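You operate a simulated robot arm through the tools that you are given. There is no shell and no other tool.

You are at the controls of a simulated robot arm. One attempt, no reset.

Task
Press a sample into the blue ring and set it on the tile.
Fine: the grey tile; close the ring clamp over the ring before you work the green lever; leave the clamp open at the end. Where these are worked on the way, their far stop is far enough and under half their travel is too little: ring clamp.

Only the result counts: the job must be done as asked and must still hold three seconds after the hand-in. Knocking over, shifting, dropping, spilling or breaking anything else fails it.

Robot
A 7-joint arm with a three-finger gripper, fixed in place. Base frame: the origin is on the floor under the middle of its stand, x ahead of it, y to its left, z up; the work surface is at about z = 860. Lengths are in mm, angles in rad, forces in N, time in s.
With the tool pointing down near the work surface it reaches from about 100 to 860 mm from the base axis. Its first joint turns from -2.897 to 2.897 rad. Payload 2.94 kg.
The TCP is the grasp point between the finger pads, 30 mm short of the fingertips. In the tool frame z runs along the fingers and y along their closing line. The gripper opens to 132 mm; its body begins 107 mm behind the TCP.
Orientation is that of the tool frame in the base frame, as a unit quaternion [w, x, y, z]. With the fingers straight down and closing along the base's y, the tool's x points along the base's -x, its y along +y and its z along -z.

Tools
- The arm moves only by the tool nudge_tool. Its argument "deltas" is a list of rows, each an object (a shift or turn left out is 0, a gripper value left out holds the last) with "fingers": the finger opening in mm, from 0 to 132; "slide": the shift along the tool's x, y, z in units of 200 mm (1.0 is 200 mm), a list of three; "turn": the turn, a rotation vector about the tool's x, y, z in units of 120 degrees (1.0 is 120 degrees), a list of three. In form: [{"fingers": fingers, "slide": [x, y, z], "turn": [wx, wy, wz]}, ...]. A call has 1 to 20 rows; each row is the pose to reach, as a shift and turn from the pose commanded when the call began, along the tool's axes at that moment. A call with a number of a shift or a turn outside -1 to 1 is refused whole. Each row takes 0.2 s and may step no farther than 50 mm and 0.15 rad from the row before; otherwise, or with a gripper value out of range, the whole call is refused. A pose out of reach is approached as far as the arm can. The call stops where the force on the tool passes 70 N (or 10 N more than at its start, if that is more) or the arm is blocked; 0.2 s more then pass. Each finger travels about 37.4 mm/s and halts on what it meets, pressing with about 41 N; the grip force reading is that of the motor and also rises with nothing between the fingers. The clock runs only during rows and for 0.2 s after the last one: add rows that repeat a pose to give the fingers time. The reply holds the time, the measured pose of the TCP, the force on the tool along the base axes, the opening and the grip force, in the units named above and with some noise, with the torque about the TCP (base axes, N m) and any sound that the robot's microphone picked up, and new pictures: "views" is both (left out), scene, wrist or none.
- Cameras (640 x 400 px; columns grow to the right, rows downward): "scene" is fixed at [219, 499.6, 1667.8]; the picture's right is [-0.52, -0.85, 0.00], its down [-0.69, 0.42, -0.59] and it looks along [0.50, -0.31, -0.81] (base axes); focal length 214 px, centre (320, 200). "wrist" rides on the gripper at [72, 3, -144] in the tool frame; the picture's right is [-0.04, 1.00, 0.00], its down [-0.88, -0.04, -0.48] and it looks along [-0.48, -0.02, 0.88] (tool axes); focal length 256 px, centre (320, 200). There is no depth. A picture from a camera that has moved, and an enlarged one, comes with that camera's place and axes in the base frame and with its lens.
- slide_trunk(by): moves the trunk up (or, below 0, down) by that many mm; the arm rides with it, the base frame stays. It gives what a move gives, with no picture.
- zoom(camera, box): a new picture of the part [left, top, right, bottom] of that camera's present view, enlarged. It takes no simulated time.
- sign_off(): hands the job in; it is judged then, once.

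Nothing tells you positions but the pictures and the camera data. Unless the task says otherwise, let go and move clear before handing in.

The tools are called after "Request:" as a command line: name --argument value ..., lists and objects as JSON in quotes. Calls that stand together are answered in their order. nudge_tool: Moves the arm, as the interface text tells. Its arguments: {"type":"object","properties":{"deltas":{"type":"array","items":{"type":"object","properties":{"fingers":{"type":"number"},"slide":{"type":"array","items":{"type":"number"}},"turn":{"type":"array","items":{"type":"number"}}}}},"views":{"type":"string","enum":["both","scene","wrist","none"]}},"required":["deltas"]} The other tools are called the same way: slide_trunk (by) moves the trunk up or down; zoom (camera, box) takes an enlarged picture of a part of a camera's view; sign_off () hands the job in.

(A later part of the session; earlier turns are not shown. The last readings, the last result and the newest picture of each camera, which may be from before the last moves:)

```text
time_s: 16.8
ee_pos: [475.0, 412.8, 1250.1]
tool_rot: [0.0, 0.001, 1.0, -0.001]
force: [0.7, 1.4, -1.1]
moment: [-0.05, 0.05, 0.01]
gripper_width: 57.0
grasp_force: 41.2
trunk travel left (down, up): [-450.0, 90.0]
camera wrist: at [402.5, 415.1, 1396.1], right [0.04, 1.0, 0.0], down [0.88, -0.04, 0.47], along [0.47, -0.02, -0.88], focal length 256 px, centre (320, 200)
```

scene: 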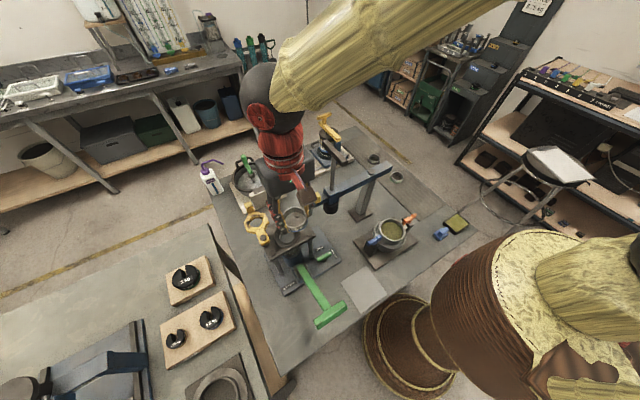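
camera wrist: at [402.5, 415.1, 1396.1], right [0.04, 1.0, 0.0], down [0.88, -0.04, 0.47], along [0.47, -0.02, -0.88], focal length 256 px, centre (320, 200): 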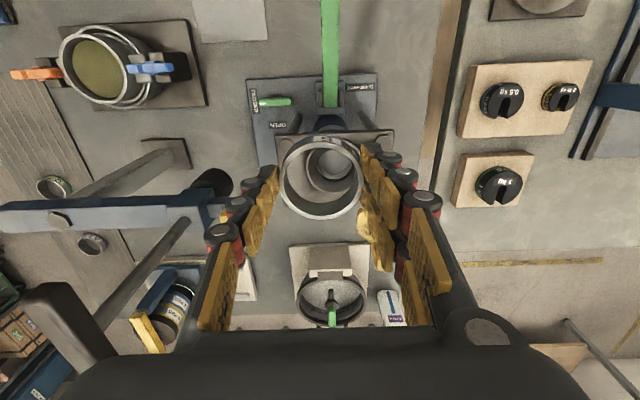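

The ring is over the extruder, but the +y fingers would pass close to the clamp pivot. I'll turn the gripper 45° about the vertical so the fingers straddle the seat clear of the clamp, and look again.

Request:
nudge_tool --deltas '[{"turn": [0, 0, -0.0625]}, {"turn": [0, 0, -0.125]}, {"turn": [0, 0, -0.1875]}, {"turn": [0, 0, -0.25]}, {"turn": [0, 0, -0.3125]}, {"turn": [0, 0, -0.375]}]' --views "both"

Request:
zoom --camera "wrist" --box '[220, 80, 460, 240]'

```text
time_s: 18.2
ee_pos: [473.4, 409.8, 1254.0]
tool_rot: [0.0, -0.382, 0.924, 0.0]
force: [-0.1, 0.3, -1.6]
moment: [-0.01, 0.02, -0.04]
gripper_width: 57.1
grasp_force: 41.3
trunk travel left (down, up): [-450.0, 90.0]
camera wrist: at [420.0, 360.0, 1398.6], right [-0.68, 0.74, 0.0], down [0.65, 0.6, 0.48], along [0.35, 0.32, -0.88], focal length 256 px, centre (320, 200)
```

scene: 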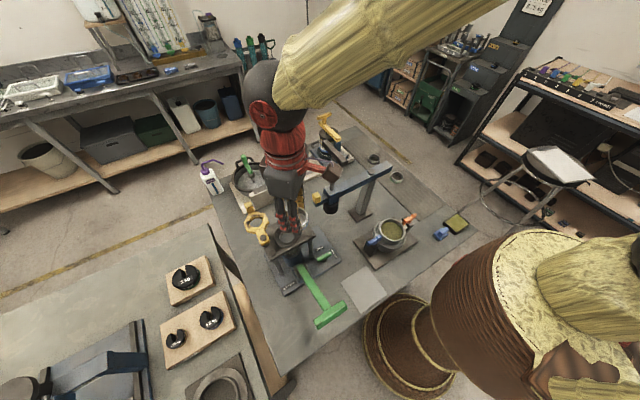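
wrist: 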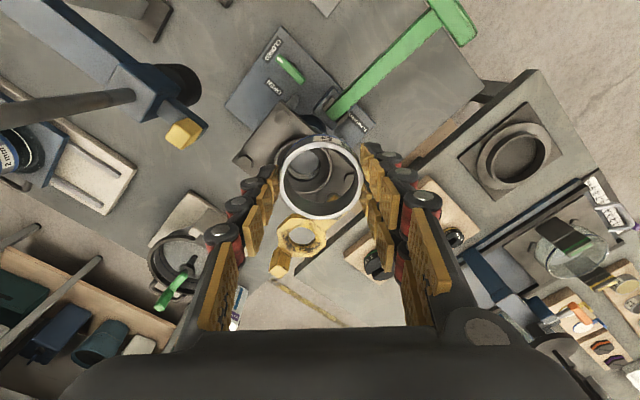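

```text
2.50 times, centred on (340, 160) of wrist
camera zoom: at [420.0, 360.0, 1398.6], right [-0.68, 0.74, 0.0], down [0.65, 0.6, 0.48], along [0.35, 0.32, -0.88], focal length 640 px, centre (270, 300)
```

zoom: 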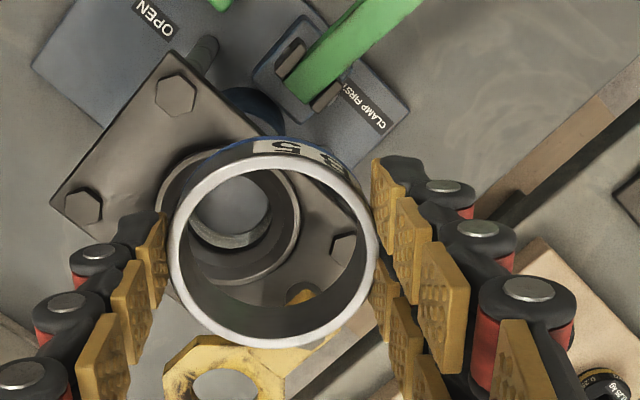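

I now see the seat rim centred at about (527.5, 430) with its top near z≈1074, and the clamp eye is off to the side. I'll move the ring directly above the seat with about 25 mm clearance and check alignment.

Request:
nudge_tool --deltas '[{"slide": [-0.13, -0.06, 0.05]}, {"slide": [-0.2616, -0.1195, 0.18]}, {"slide": [-0.2616, -0.1195, 0.37]}, {"slide": [-0.2616, -0.1195, 0.5]}, {"slide": [-0.2616, -0.1195, 0.5]}]' --views "both"

Request:
zoom --camera "wrist" --box '[220, 80, 420, 240]'

Request:
zoom --camera "scene" --box '[240, 180, 340, 260]'

```text
time_s: 19.4
ee_pos: [530.2, 427.7, 1152.5]
tool_rot: [0.001, -0.383, 0.924, 0.0]
force: [0.5, 0.4, -0.7]
moment: [-0.01, -0.03, -0.02]
gripper_width: 57.1
grasp_force: 40.9
trunk travel left (down, up): [-450.0, 90.0]
camera wrist: at [475.6, 378.3, 1296.9], right [-0.68, 0.74, 0.0], down [0.65, 0.59, 0.48], along [0.35, 0.32, -0.88], focal length 256 px, centre (320, 200)
```

scene: 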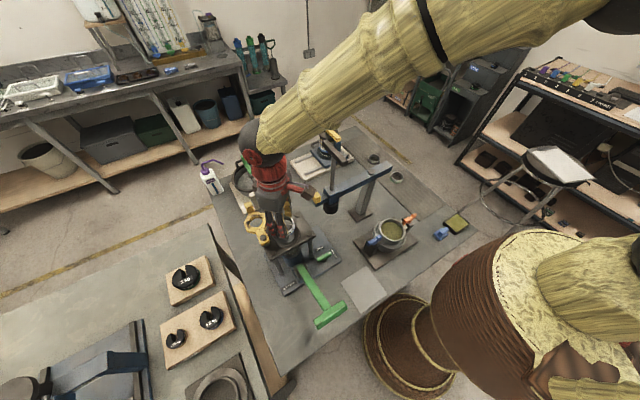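
wrist: 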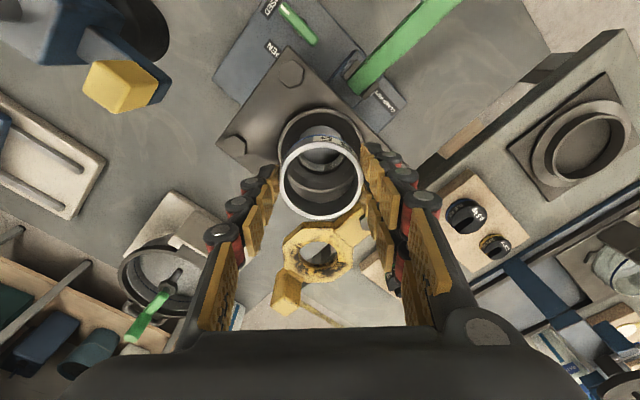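

```text
2.50 times, centred on (320, 160) of wrist
camera zoom: at [475.6, 378.3, 1296.9], right [-0.68, 0.74, 0.0], down [0.65, 0.59, 0.48], along [0.35, 0.32, -0.88], focal length 640 px, centre (320, 300)
```

zoom: 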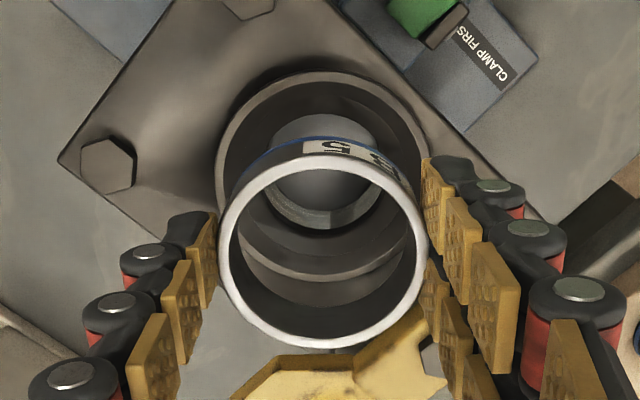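

```text
5.00 times, centred on (290, 220) of scene
camera zoom: at [219.0, 499.6, 1667.8], right [-0.52, -0.85, 0.0], down [-0.69, 0.42, -0.59], along [0.5, -0.31, -0.81], focal length 1072 px, centre (470, 100)
```

zoom: 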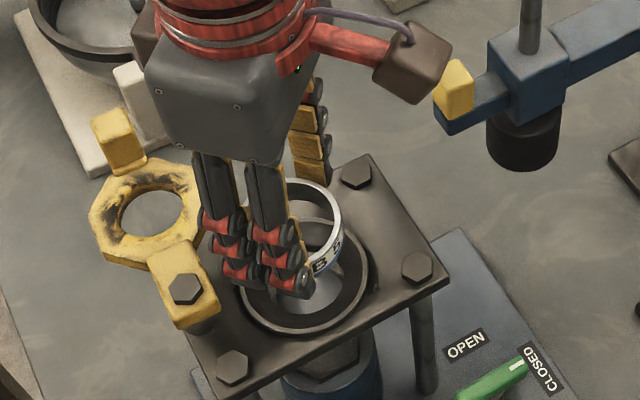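

Alignment looks close. I'll zoom tighter to measure the rim against the ring before lowering.

Request:
zoom --camera "wrist" --box '[270, 95, 370, 225]'

Request:
zoom --camera "scene" --box '[265, 210, 325, 255]'

```text
3.08 times, centred on (320, 160) of wrist
camera zoom: at [475.6, 378.3, 1296.9], right [-0.68, 0.74, 0.0], down [0.65, 0.59, 0.48], along [0.35, 0.32, -0.88], focal length 788 px, centre (320, 323)
```

zoom: 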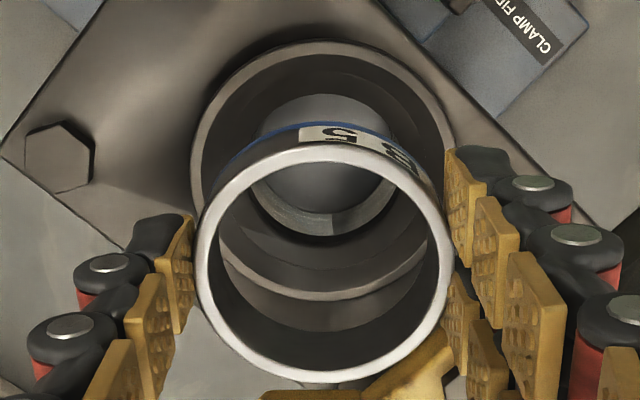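

```text
8.89 times, centred on (295, 232) of scene
camera zoom: at [219.0, 499.6, 1667.8], right [-0.52, -0.85, 0.0], down [-0.69, 0.42, -0.59], along [0.5, -0.31, -0.81], focal length 1906 px, centre (542, -89)
```

zoom: 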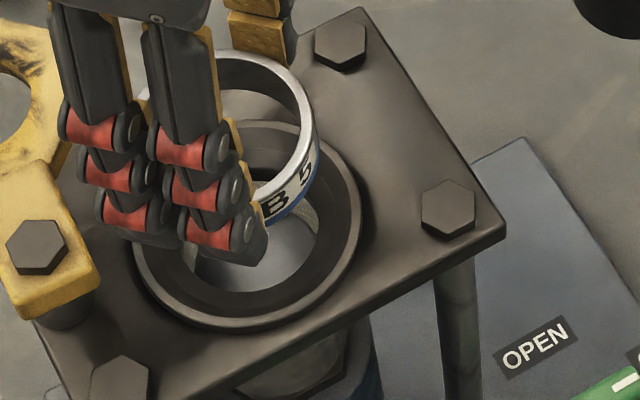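

The fingers would pass only about 6 mm from the clamp's pivot block. I'll turn another 30° so the finger pair is well away from it, then recheck.

Request:
nudge_tool --deltas '[{"turn": [0, 0, -0.0625]}, {"turn": [0, 0, -0.125]}, {"turn": [0, 0, -0.1875]}, {"turn": [0, 0, -0.25]}, {"turn": [0, 0, -0.25]}]' --views "both"

Request:
zoom --camera "wrist" --box '[240, 95, 440, 225]'

Request:
zoom --camera "scene" --box '[250, 200, 330, 260]'

```text
time_s: 20.6
ee_pos: [527.1, 429.1, 1154.1]
tool_rot: [0.0, -0.609, 0.793, 0.0]
force: [-1.0, 0.5, -1.2]
moment: [0.04, 0.02, -0.03]
gripper_width: 57.2
grasp_force: 40.9
trunk travel left (down, up): [-450.0, 90.0]
camera wrist: at [505.7, 359.4, 1298.2], right [-0.95, 0.3, 0.0], down [0.26, 0.84, 0.48], along [0.14, 0.45, -0.88], focal length 256 px, centre (320, 200)
```

scene: 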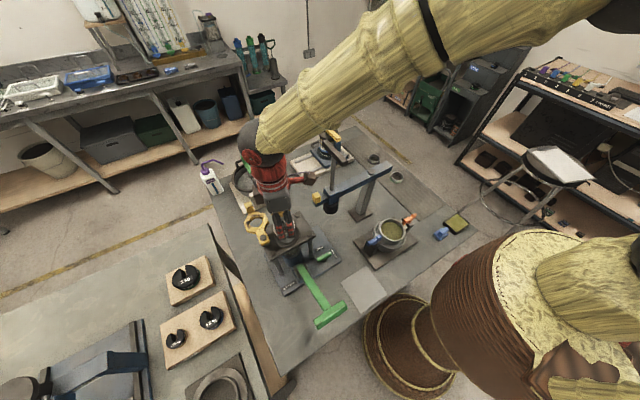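
wrist: 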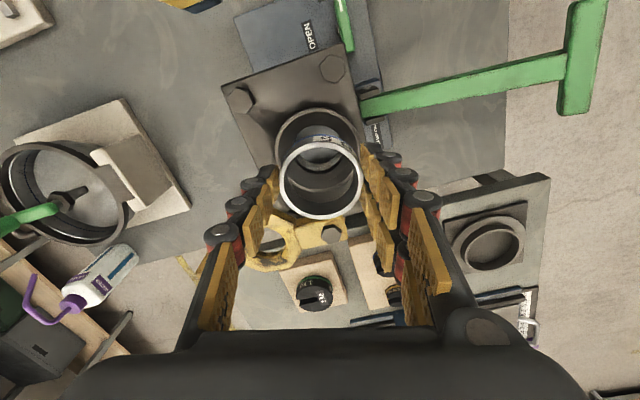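

```text
3.08 times, centred on (340, 160) of wrist
camera zoom: at [505.7, 359.4, 1298.2], right [-0.95, 0.3, 0.0], down [0.26, 0.84, 0.48], along [0.14, 0.45, -0.88], focal length 788 px, centre (258, 323)
```

zoom: 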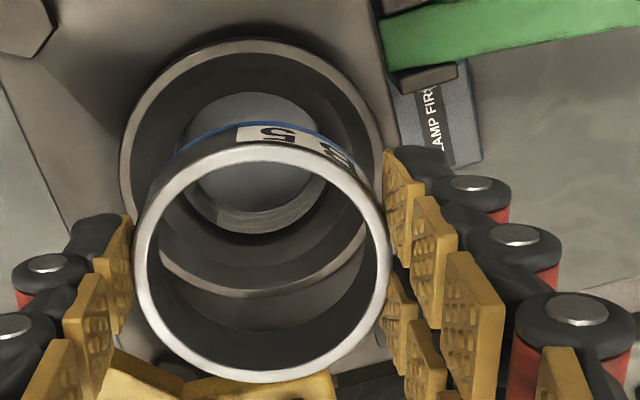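

```text
6.67 times, centred on (290, 230) of scene
camera zoom: at [219.0, 499.6, 1667.8], right [-0.52, -0.85, 0.0], down [-0.69, 0.42, -0.59], along [0.5, -0.31, -0.81], focal length 1430 px, centre (520, 0)
```

zoom: 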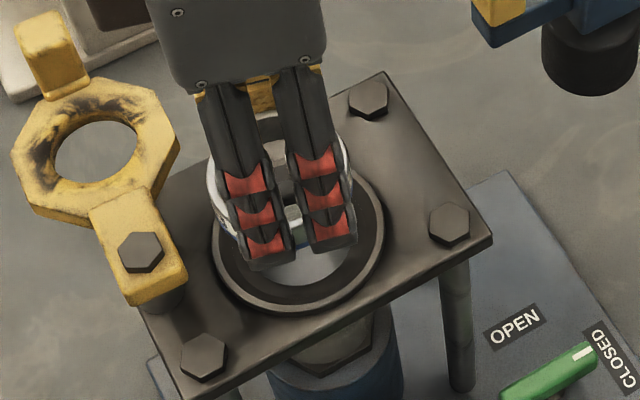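

Now the finger pair is clear of the clamp. The seat is offset about 2.7 mm along the tool's -y, so I'll correct that and lower until the ring's bottom is just above the rim.

Request:
nudge_tool --deltas '[{"slide": [0, -0.0135, 0.05]}, {"slide": [0, -0.0135, 0.1]}, {"slide": [0, -0.0135, 0.14]}, {"slide": [0, -0.0135, 0.14]}]' --views "both"

Request:
zoom --camera "wrist" --box '[240, 95, 440, 225]'

Request:
zoom --camera "scene" --box '[250, 200, 330, 260]'

```text
time_s: 21.6
ee_pos: [530.2, 427.6, 1126.1]
tool_rot: [0.0, -0.609, 0.793, 0.0]
force: [-0.6, 0.2, -1.4]
moment: [0.02, -0.07, 0.01]
gripper_width: 56.9
grasp_force: 40.9
trunk travel left (down, up): [-450.0, 90.0]
camera wrist: at [508.0, 358.4, 1270.7], right [-0.95, 0.3, 0.0], down [0.26, 0.84, 0.48], along [0.14, 0.45, -0.88], focal length 256 px, centre (320, 200)
```

scene: 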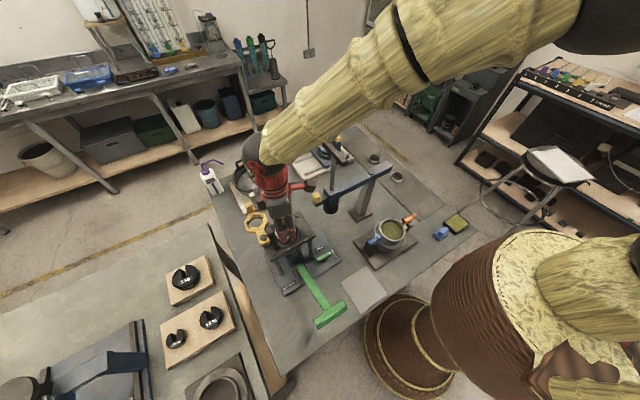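
wrist: 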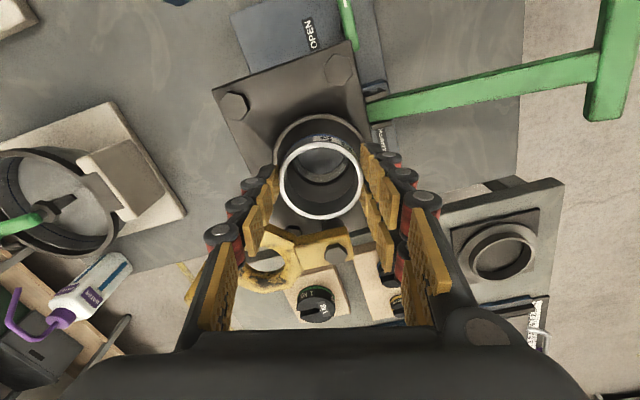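

```text
3.08 times, centred on (340, 160) of wrist
camera zoom: at [508.0, 358.4, 1270.7], right [-0.95, 0.3, 0.0], down [0.26, 0.84, 0.48], along [0.14, 0.45, -0.88], focal length 788 px, centre (258, 323)
```

zoom: 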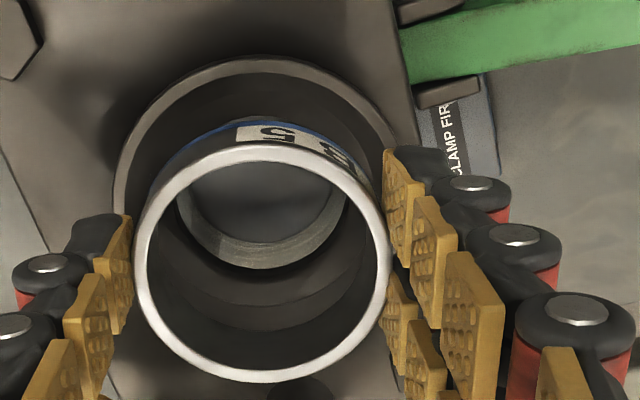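

```text
6.67 times, centred on (290, 230) of scene
camera zoom: at [219.0, 499.6, 1667.8], right [-0.52, -0.85, 0.0], down [-0.69, 0.42, -0.59], along [0.5, -0.31, -0.81], focal length 1430 px, centre (520, 0)
```

zoom: 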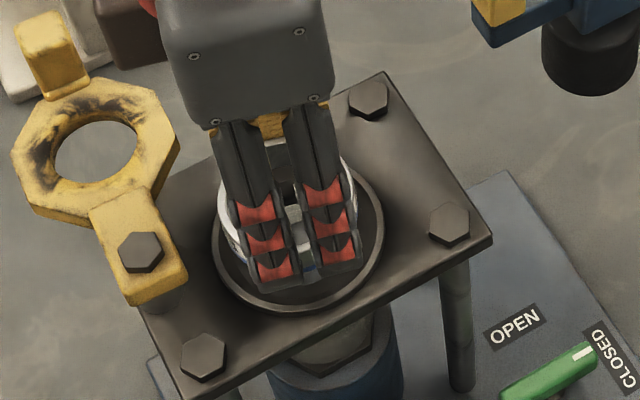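

The ring is within a couple of mm of the seat axis. I'll lower in small steps, watching force.

Request:
nudge_tool --deltas '[{"slide": [0, 0, 0.02]}, {"slide": [0, 0, 0.04]}, {"slide": [0, 0, 0.06]}]' --views "wrist"

Request:
zoom --camera "wrist" --box '[240, 95, 440, 225]'

Request:
zoom --camera "scene" --box '[260, 210, 320, 255]'

```text
time_s: 22.4
ee_pos: [530.8, 427.8, 1113.1]
tool_rot: [0.0, -0.609, 0.793, 0.0]
force: [0.1, 0.7, -2.0]
moment: [-0.01, 0.01, -0.03]
gripper_width: 57.2
grasp_force: 41.0
trunk travel left (down, up): [-450.0, 90.0]
camera wrist: at [508.2, 359.0, 1258.3], right [-0.95, 0.3, 0.0], down [0.27, 0.84, 0.48], along [0.14, 0.45, -0.88], focal length 256 px, centre (320, 200)
```

wrist: 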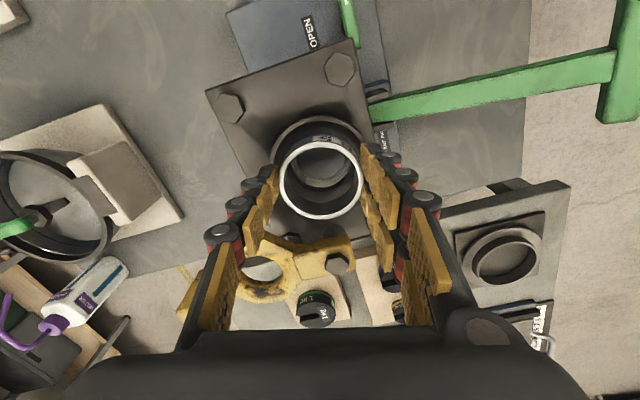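

```text
3.08 times, centred on (340, 160) of wrist
camera zoom: at [508.2, 359.0, 1258.3], right [-0.95, 0.3, 0.0], down [0.27, 0.84, 0.48], along [0.14, 0.45, -0.88], focal length 788 px, centre (258, 323)
```

zoom: 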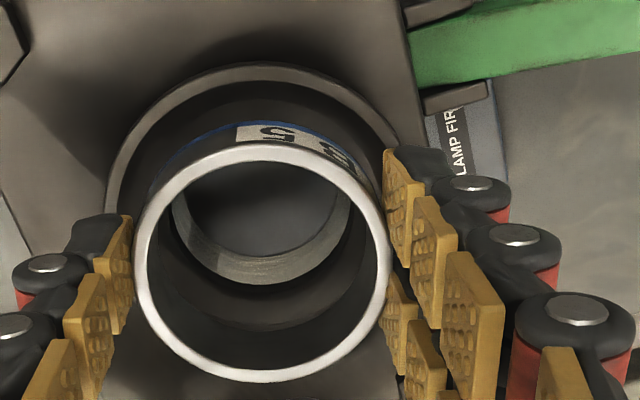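

```text
8.89 times, centred on (290, 232) of scene
camera zoom: at [219.0, 499.6, 1667.8], right [-0.52, -0.85, 0.0], down [-0.69, 0.42, -0.59], along [0.5, -0.31, -0.81], focal length 1906 px, centre (587, -89)
```

zoom: 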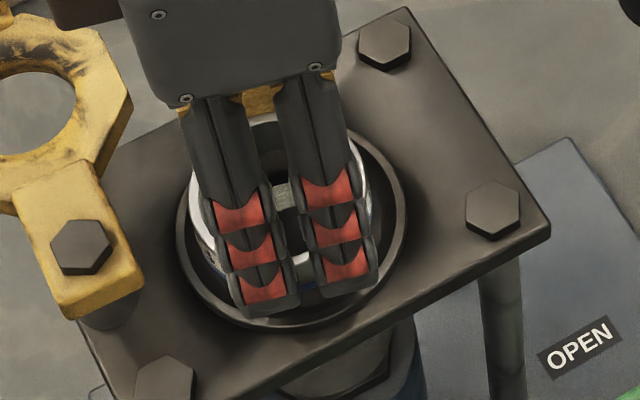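

No contact yet; the ring bottom is just entering the seat. Lowering a few more mm.

Request:
nudge_tool --deltas '[{"slide": [0, 0, 0.01]}, {"slide": [0, 0, 0.02]}, {"slide": [0, 0, 0.02]}]' --views "none"

Request:
zoom --camera "wrist" --box '[240, 95, 440, 225]'

Request:
zoom --camera "scene" --box '[260, 210, 320, 255]'

```text
time_s: 23.2
ee_pos: [530.6, 428.4, 1109.6]
tool_rot: [0.0, -0.608, 0.794, 0.001]
force: [-0.2, 0.3, -1.3]
moment: [0.01, -0.05, 0.01]
gripper_width: 57.1
grasp_force: 41.0
trunk travel left (down, up): [-450.0, 90.0]
```

```text
3.08 times, centred on (340, 160) of wrist
camera zoom: at [508.4, 359.1, 1254.5], right [-0.95, 0.3, 0.0], down [0.26, 0.84, 0.48], along [0.14, 0.45, -0.88], focal length 788 px, centre (258, 323)
```

zoom: 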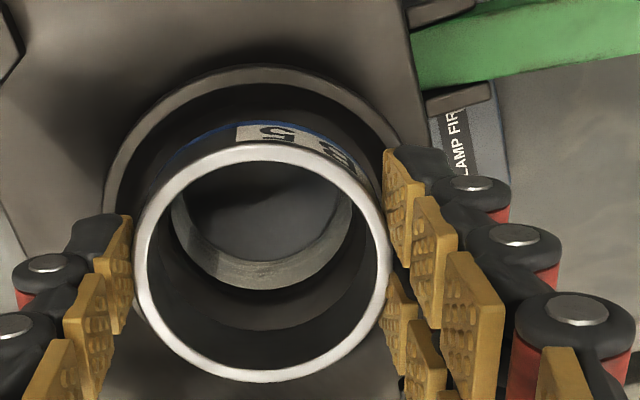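

```text
8.89 times, centred on (290, 232) of scene
camera zoom: at [219.0, 499.6, 1667.8], right [-0.52, -0.85, 0.0], down [-0.69, 0.42, -0.59], along [0.5, -0.31, -0.81], focal length 1906 px, centre (587, -89)
```

zoom: 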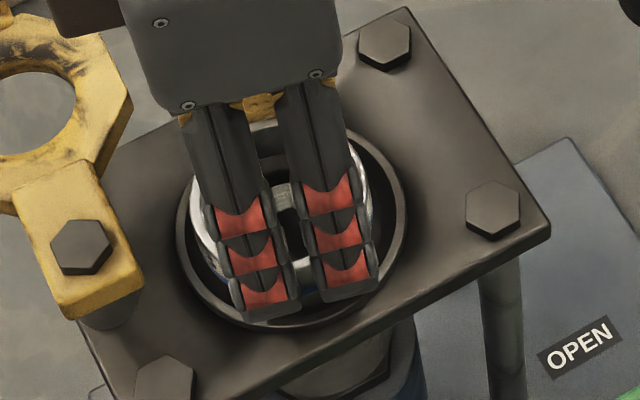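

Still no contact. I'll go 3 mm further and check force.

Request:
nudge_tool --deltas '[{"slide": [0, 0, 0.008]}, {"slide": [0, 0, 0.016]}, {"slide": [0, 0, 0.016]}]' --views "none"

Request:
zoom --camera "wrist" --box '[240, 95, 440, 225]'

Request:
zoom --camera "scene" --box '[260, 210, 320, 255]'

```text
time_s: 24.0
ee_pos: [530.7, 427.5, 1107.4]
tool_rot: [0.0, -0.608, 0.794, 0.0]
force: [-0.3, 0.0, -1.4]
moment: [0.0, 0.02, 0.0]
gripper_width: 56.8
grasp_force: 40.7
trunk travel left (down, up): [-450.0, 90.0]
```

```text
3.08 times, centred on (340, 160) of wrist
camera zoom: at [508.1, 359.2, 1251.0], right [-0.95, 0.3, 0.0], down [0.27, 0.84, 0.48], along [0.14, 0.45, -0.88], focal length 788 px, centre (258, 323)
```

zoom: 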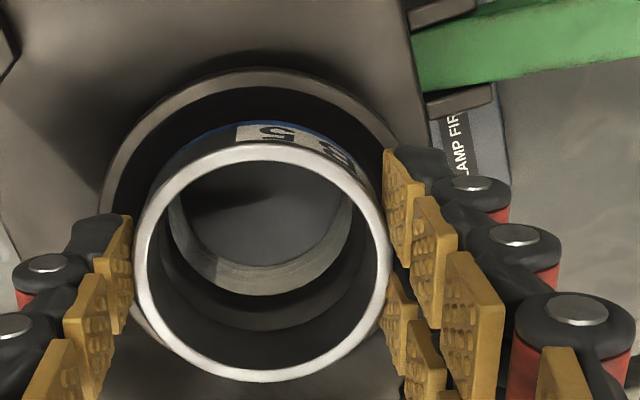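

```text
8.89 times, centred on (290, 232) of scene
camera zoom: at [219.0, 499.6, 1667.8], right [-0.52, -0.85, 0.0], down [-0.69, 0.42, -0.59], along [0.5, -0.31, -0.81], focal length 1906 px, centre (587, -89)
```

zoom: 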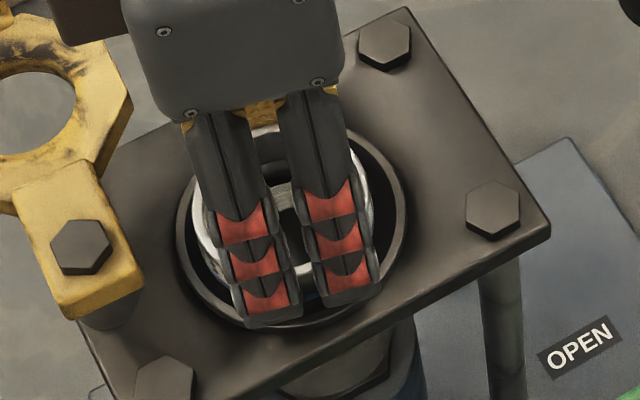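

Still free. Continuing down in small steps until I feel contact.

Request:
nudge_tool --deltas '[{"slide": [0, 0, 0.006]}, {"slide": [0, 0, 0.012]}, {"slide": [0, 0, 0.012]}]' --views "none"

Request:
nudge_tool --deltas '[{"slide": [0, 0, 0.005]}, {"slide": [0, 0, 0.01]}, {"slide": [0, 0, 0.01]}]' --views "none"

Request:
zoom --camera "wrist" --box '[240, 95, 440, 225]'

Request:
zoom --camera "scene" --box '[260, 210, 320, 255]'

```text
time_s: 24.8
ee_pos: [531.0, 428.5, 1103.7]
tool_rot: [0.0, -0.609, 0.793, 0.0]
force: [-0.3, -1.1, -0.8]
moment: [-0.02, -0.05, 0.0]
gripper_width: 57.0
grasp_force: 41.4
trunk travel left (down, up): [-450.0, 90.0]
```

```text
time_s: 25.6
ee_pos: [530.6, 428.2, 1104.2]
tool_rot: [0.001, -0.608, 0.794, -0.001]
force: [-1.5, -3.1, 10.5]
moment: [-0.11, -0.09, -0.05]
gripper_width: 56.6
grasp_force: 40.6
trunk travel left (down, up): [-450.0, 90.0]
```

```text
3.08 times, centred on (340, 160) of wrist
camera zoom: at [507.6, 358.9, 1248.3], right [-0.95, 0.3, 0.0], down [0.26, 0.84, 0.48], along [0.14, 0.45, -0.88], focal length 788 px, centre (258, 323)
```

zoom: 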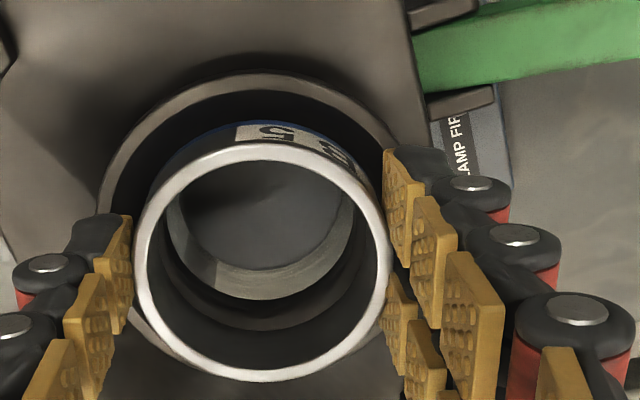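

```text
8.89 times, centred on (290, 232) of scene
camera zoom: at [219.0, 499.6, 1667.8], right [-0.52, -0.85, 0.0], down [-0.69, 0.42, -0.59], along [0.5, -0.31, -0.81], focal length 1906 px, centre (587, -89)
```

zoom: 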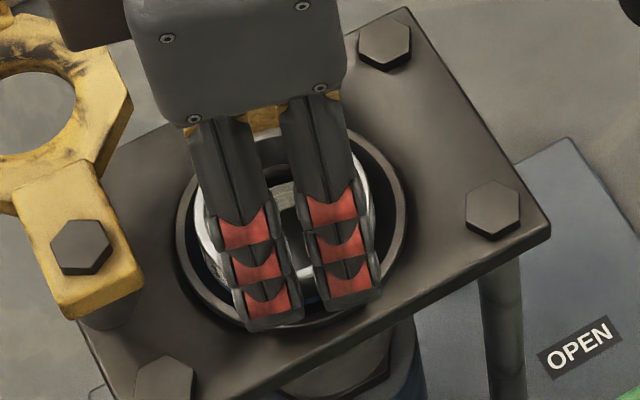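

Contact at about 10 N: the ring is in the seat (or the tips touch the rim). I'll ease up slightly, open the fingers and look.

Request:
nudge_tool --deltas '[{"slide": [0, 0, -0.005], "fingers": 57}, {"slide": [0, 0, -0.005], "fingers": 72}, {"slide": [0, 0, -0.005], "fingers": 80}, {"slide": [0, 0, -0.005], "fingers": 80}, {"slide": [0, 0, -0.005], "fingers": 80}]' --views "none"

Request:
zoom --camera "wrist" --box '[240, 95, 440, 225]'

Request:
zoom --camera "scene" --box '[260, 210, 320, 255]'

```text
time_s: 26.8
ee_pos: [529.9, 429.3, 1104.0]
tool_rot: [0.0, -0.609, 0.793, 0.001]
force: [-1.2, -0.7, -0.5]
moment: [0.0, 0.02, -0.01]
gripper_width: 80.0
grasp_force: 0.0
trunk travel left (down, up): [-450.0, 90.0]
```

```text
3.08 times, centred on (340, 160) of wrist
camera zoom: at [507.9, 359.3, 1248.1], right [-0.95, 0.3, 0.0], down [0.26, 0.84, 0.48], along [0.14, 0.45, -0.88], focal length 788 px, centre (258, 323)
```

zoom: 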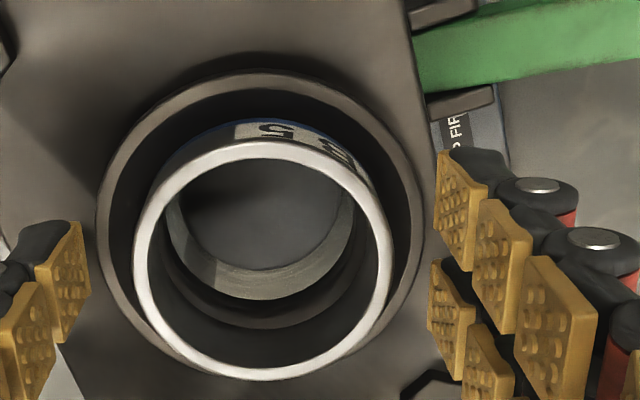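

```text
8.89 times, centred on (290, 232) of scene
camera zoom: at [219.0, 499.6, 1667.8], right [-0.52, -0.85, 0.0], down [-0.69, 0.42, -0.59], along [0.5, -0.31, -0.81], focal length 1906 px, centre (587, -89)
```

zoom: 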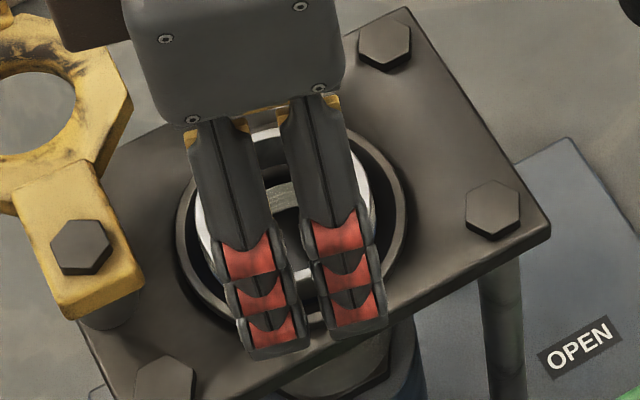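

The ring is released, upright and concentric in the seat. I'll rise straight up and look at the clamp.

Request:
nudge_tool --deltas '[{"slide": [0, 0, -0.1]}, {"slide": [0, 0, -0.3]}, {"slide": [0, 0, -0.5]}, {"slide": [0, 0, -0.7]}, {"slide": [0, 0, -0.8]}]' --views "both"

Request:
zoom --camera "wrist" --box '[220, 80, 440, 260]'

Request:
zoom --camera "scene" --box '[240, 190, 320, 250]'

```text
time_s: 28.0
ee_pos: [529.2, 428.7, 1261.4]
tool_rot: [0.0, -0.609, 0.793, 0.001]
force: [-0.3, -0.3, -1.0]
moment: [0.01, 0.02, -0.01]
gripper_width: 80.0
grasp_force: 0.1
trunk travel left (down, up): [-450.0, 90.0]
camera wrist: at [508.0, 358.5, 1406.1], right [-0.95, 0.3, 0.0], down [0.27, 0.84, 0.48], along [0.14, 0.45, -0.88], focal length 256 px, centre (320, 200)
```

scene: 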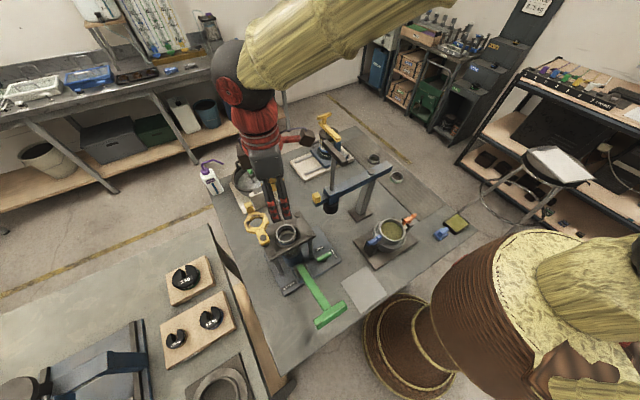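
wrist: 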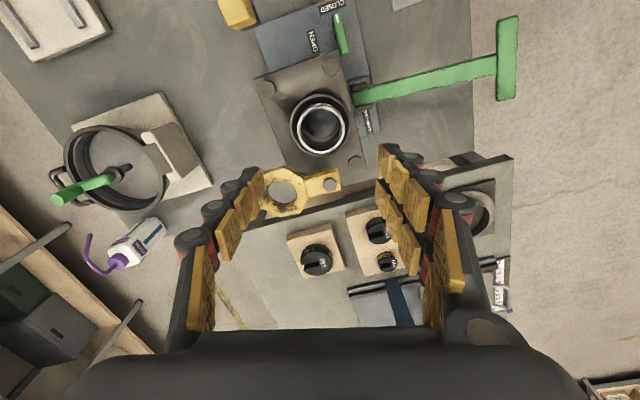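

```text
2.22 times, centred on (330, 170) of wrist
camera zoom: at [508.0, 358.5, 1406.1], right [-0.95, 0.3, 0.0], down [0.27, 0.84, 0.48], along [0.14, 0.45, -0.88], focal length 569 px, centre (298, 267)
```

zoom: 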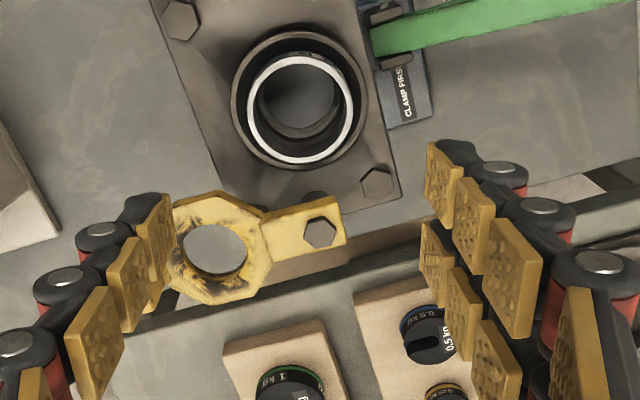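

```text
6.67 times, centred on (280, 220) of scene
camera zoom: at [219.0, 499.6, 1667.8], right [-0.52, -0.85, 0.0], down [-0.69, 0.42, -0.59], along [0.5, -0.31, -0.81], focal length 1430 px, centre (587, 67)
```

zoom: 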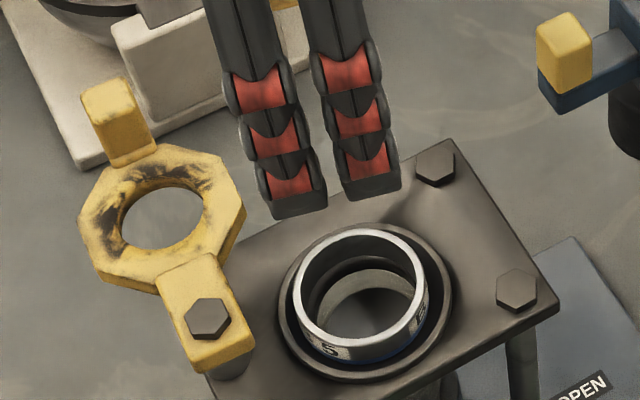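

The ring sits well in the seat. The clamp pivot is near (538, 496), its eye near (605, 494, 1094), and an upright yellow handle has its top near (645, 492, 1138). I'll turn back to yaw 0 above the handle so I can straddle it and swing the clamp.

Request:
nudge_tool --deltas '[{"slide": [-0.0507, -0.0529, 0], "turn": [0, 0, 0.0694], "fingers": 66}, {"slide": [-0.1013, -0.1057, 0], "turn": [0, 0, 0.1389]}, {"slide": [-0.152, -0.1586, 0], "turn": [0, 0, 0.2083]}, {"slide": [-0.2027, -0.2114, 0], "turn": [0, 0, 0.2778]}, {"slide": [-0.2533, -0.2643, 0], "turn": [0, 0, 0.3472]}, {"slide": [-0.304, -0.3171, 0], "turn": [0, 0, 0.4167]}, {"slide": [-0.3547, -0.37, 0], "turn": [0, 0, 0.4861]}, {"slide": [-0.4053, -0.4228, 0], "turn": [0, 0, 0.5556]}, {"slide": [-0.456, -0.4757, 0], "turn": [0, 0, 0.625]}]' --views "both"

Request:
zoom --camera "wrist" --box '[220, 60, 420, 220]'

Request:
zoom --camera "scene" --box '[220, 170, 340, 260]'

```text
time_s: 30.0
ee_pos: [646.0, 495.3, 1263.6]
tool_rot: [0.0, 0.002, 1.0, 0.0]
force: [1.0, 0.3, 0.1]
moment: [-0.01, 0.02, 0.0]
gripper_width: 66.1
grasp_force: 0.1
trunk travel left (down, up): [-450.0, 90.0]
camera wrist: at [573.4, 496.7, 1408.2], right [0.05, 1.0, 0.0], down [0.88, -0.04, 0.48], along [0.47, -0.02, -0.88], focal length 256 px, centre (320, 200)
```

scene: 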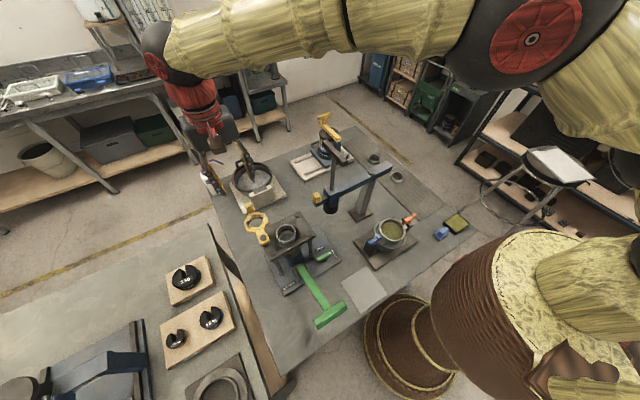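
wrist: 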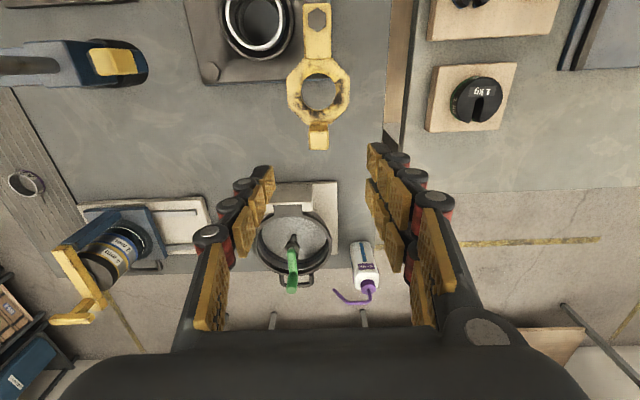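

```text
2.50 times, centred on (320, 140) of wrist
camera zoom: at [573.4, 496.7, 1408.2], right [0.05, 1.0, 0.0], down [0.88, -0.04, 0.48], along [0.47, -0.02, -0.88], focal length 640 px, centre (320, 350)
```

zoom: 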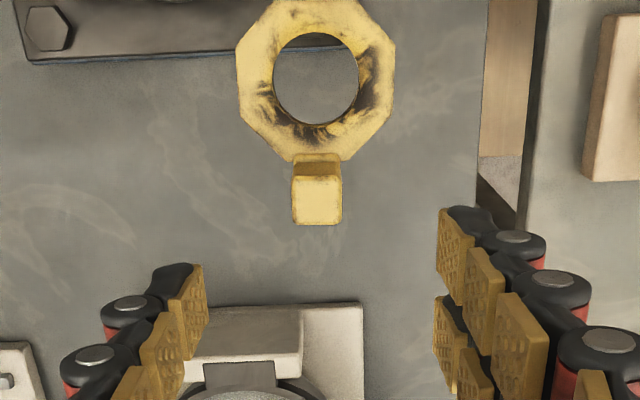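

```text
4.44 times, centred on (280, 215) of scene
camera zoom: at [219.0, 499.6, 1667.8], right [-0.52, -0.85, 0.0], down [-0.69, 0.42, -0.59], along [0.5, -0.31, -0.81], focal length 953 px, centre (498, 133)
```

zoom: 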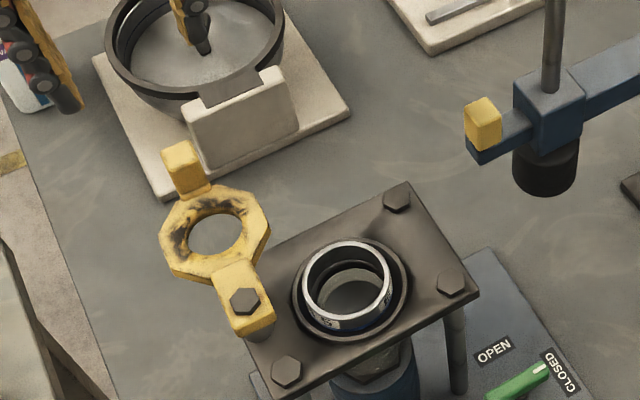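

The handle top sits at about (648, 492). I'll descend with the fingers straddling it, tips staying above the eye plate.

Request:
nudge_tool --deltas '[{"slide": [-0.006, -0.002, 0.2]}, {"slide": [-0.012, -0.002, 0.4]}, {"slide": [-0.012, -0.002, 0.55]}, {"slide": [-0.012, -0.002, 0.635]}, {"slide": [-0.012, -0.002, 0.635]}]' --views "both"

Request:
zoom --camera "wrist" --box '[220, 60, 420, 240]'

Request:
zoom --camera "scene" --box '[220, 170, 340, 260]'

```text
time_s: 31.2
ee_pos: [647.8, 491.9, 1136.7]
tool_rot: [0.0, 0.0, 1.0, 0.0]
force: [-0.5, -0.4, -0.2]
moment: [0.0, -0.01, 0.04]
gripper_width: 66.0
grasp_force: 0.1
trunk travel left (down, up): [-450.0, 90.0]
camera wrist: at [574.7, 494.4, 1280.8], right [0.04, 1.0, 0.0], down [0.88, -0.04, 0.48], along [0.48, -0.02, -0.88], focal length 256 px, centre (320, 200)
```

scene: 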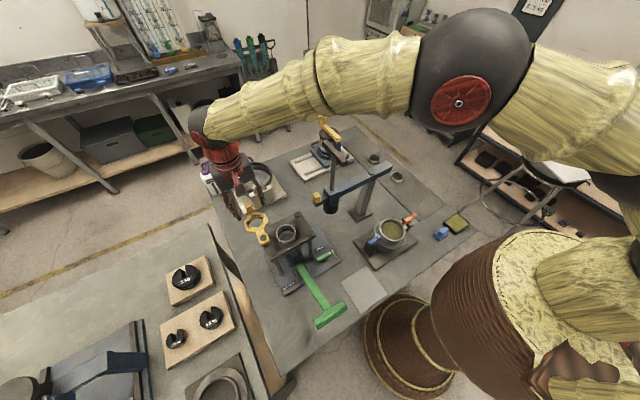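
wrist: 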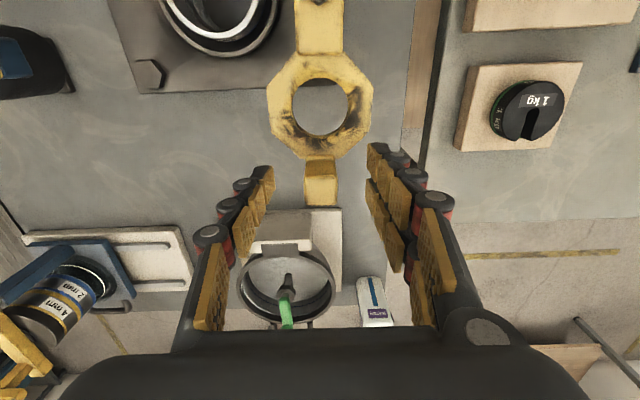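

```text
2.22 times, centred on (320, 150) of wrist
camera zoom: at [574.7, 494.4, 1280.8], right [0.04, 1.0, 0.0], down [0.88, -0.04, 0.48], along [0.48, -0.02, -0.88], focal length 569 px, centre (320, 311)
```

zoom: 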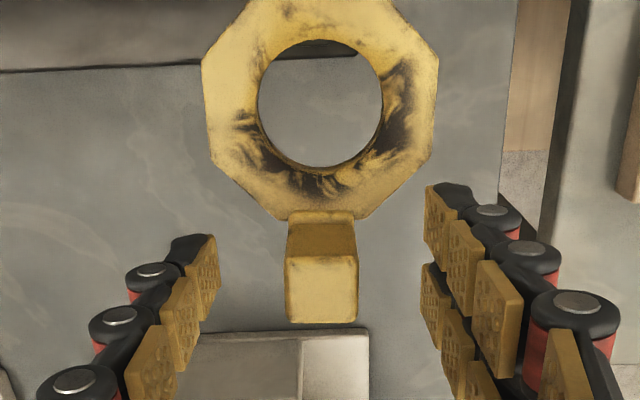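

```text
4.44 times, centred on (280, 215) of scene
camera zoom: at [219.0, 499.6, 1667.8], right [-0.52, -0.85, 0.0], down [-0.69, 0.42, -0.59], along [0.5, -0.31, -0.81], focal length 953 px, centre (498, 133)
```

zoom: 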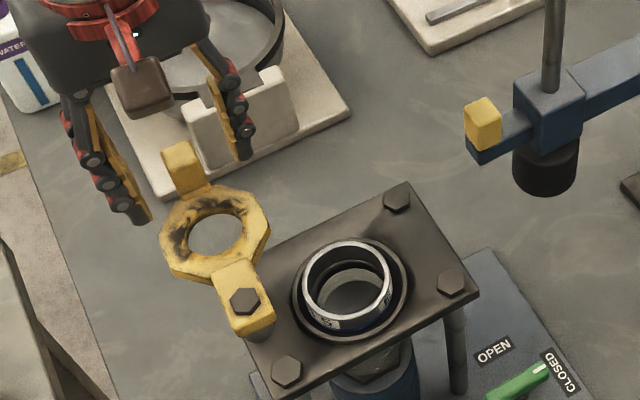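

The handle is centred between the fingers. I'll narrow the gap to 36 mm and swing the first half of the arc about the pivot, rotating the hand with it.

Request:
nudge_tool --deltas '[{"fingers": 36}, {"fingers": 36}, {"fingers": 36}, {"slide": [0.0052, -0.0574, 0], "turn": [0, 0, 0.05]}, {"slide": [0.0162, -0.1139, 0], "turn": [0, 0, 0.1]}, {"slide": [0.0332, -0.1689, 0], "turn": [0, 0, 0.15]}, {"slide": [0.0558, -0.2218, 0], "turn": [0, 0, 0.2]}, {"slide": [0.0838, -0.2721, 0], "turn": [0, 0, 0.25]}, {"slide": [0.1169, -0.3192, 0], "turn": [0, 0, 0.3]}, {"slide": [0.1547, -0.3626, 0], "turn": [0, 0, 0.35]}, {"slide": [0.1969, -0.4018, 0], "turn": [0, 0, 0.4]}]' --views "both"

Request:
zoom --camera "wrist" --box '[220, 60, 420, 240]'

Request:
zoom --camera "scene" --box '[220, 170, 340, 260]'

```text
time_s: 33.6
ee_pos: [610.2, 411.6, 1137.8]
tool_rot: [0.0, 0.408, 0.913, 0.0]
force: [0.9, 0.8, 0.0]
moment: [0.01, -0.03, 0.01]
gripper_width: 36.1
grasp_force: 0.1
trunk travel left (down, up): [-450.0, 90.0]
camera wrist: at [562.6, 467.2, 1282.3], right [0.77, 0.63, 0.0], down [0.56, -0.68, 0.48], along [0.3, -0.37, -0.88], focal length 256 px, centre (320, 200)
```

scene: 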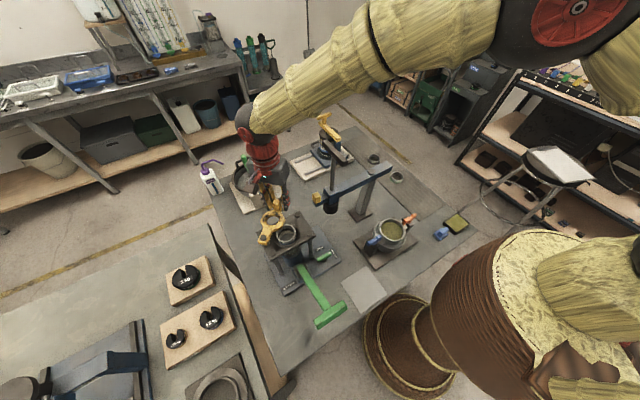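
wrist: 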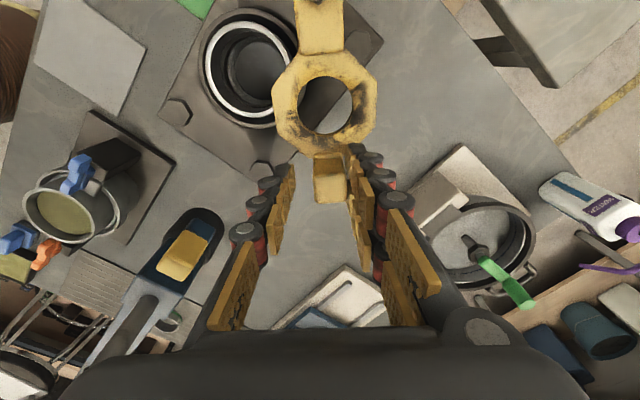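

```text
2.22 times, centred on (320, 150) of wrist
camera zoom: at [562.6, 467.2, 1282.3], right [0.77, 0.63, 0.0], down [0.56, -0.68, 0.48], along [0.3, -0.37, -0.88], focal length 569 px, centre (320, 311)
```

zoom: 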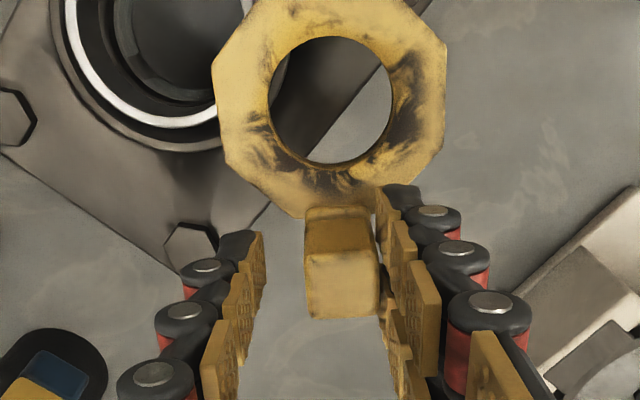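

```text
4.44 times, centred on (280, 215) of scene
camera zoom: at [219.0, 499.6, 1667.8], right [-0.52, -0.85, 0.0], down [-0.69, 0.42, -0.59], along [0.5, -0.31, -0.81], focal length 953 px, centre (498, 133)
```

zoom: 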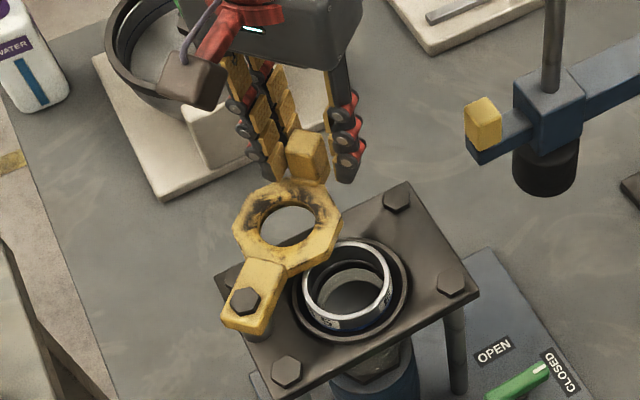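

The clamp swings freely with the hand. I'll continue another 36° of arc, then check before the final approach over the ring.

Request:
nudge_tool --deltas '[{"slide": [0.0052, -0.0574, 0], "turn": [0, 0, 0.05]}, {"slide": [0.0162, -0.1139, 0], "turn": [0, 0, 0.1]}, {"slide": [0.0332, -0.1689, 0], "turn": [0, 0, 0.15]}, {"slide": [0.0558, -0.2218, 0], "turn": [0, 0, 0.2]}]' --views "both"

Request:
zoom --camera "wrist" --box '[220, 20, 420, 240]'

Request:
zoom --camera "scene" --box '[240, 190, 330, 260]'

```text
time_s: 34.6
ee_pos: [567.2, 390.0, 1137.1]
tool_rot: [0.0, 0.59, 0.808, 0.0]
force: [-0.2, 0.4, 0.7]
moment: [0.01, 0.0, 0.0]
gripper_width: 36.1
grasp_force: 0.0
trunk travel left (down, up): [-450.0, 90.0]
camera wrist: at [548.2, 459.2, 1280.9], right [0.96, 0.27, 0.0], down [0.23, -0.85, 0.48], along [0.13, -0.46, -0.88], focal length 256 px, centre (320, 200)
```

scene: 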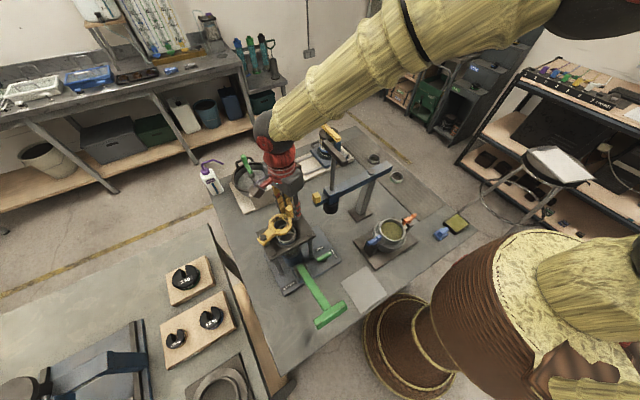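
wrist: 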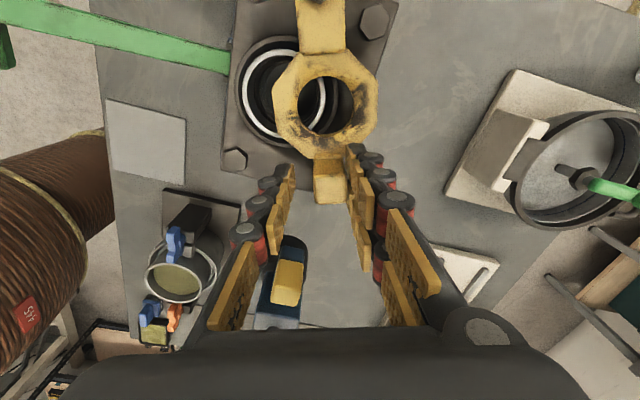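

```text
1.82 times, centred on (320, 130) of wrist
camera zoom: at [548.2, 459.2, 1280.9], right [0.96, 0.27, 0.0], down [0.23, -0.85, 0.48], along [0.13, -0.46, -0.88], focal length 465 px, centre (320, 327)
```

zoom: 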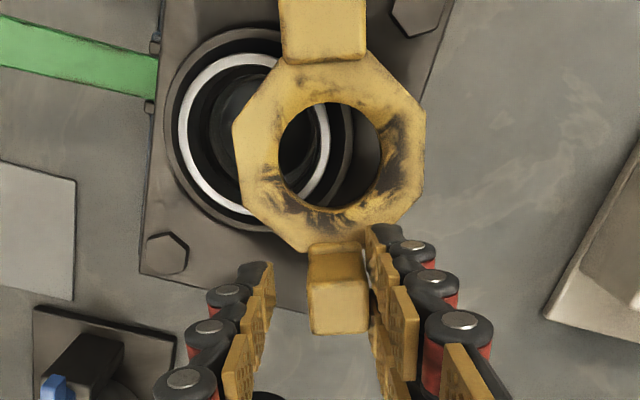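

```text
5.71 times, centred on (285, 225) of scene
camera zoom: at [219.0, 499.6, 1667.8], right [-0.52, -0.85, 0.0], down [-0.69, 0.42, -0.59], along [0.5, -0.31, -0.81], focal length 1226 px, centre (520, 57)
```

zoom: 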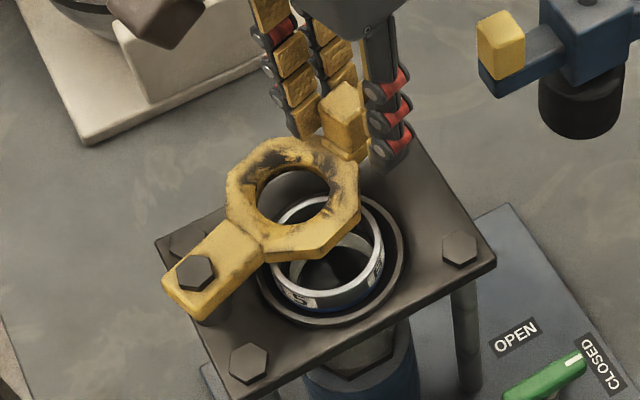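

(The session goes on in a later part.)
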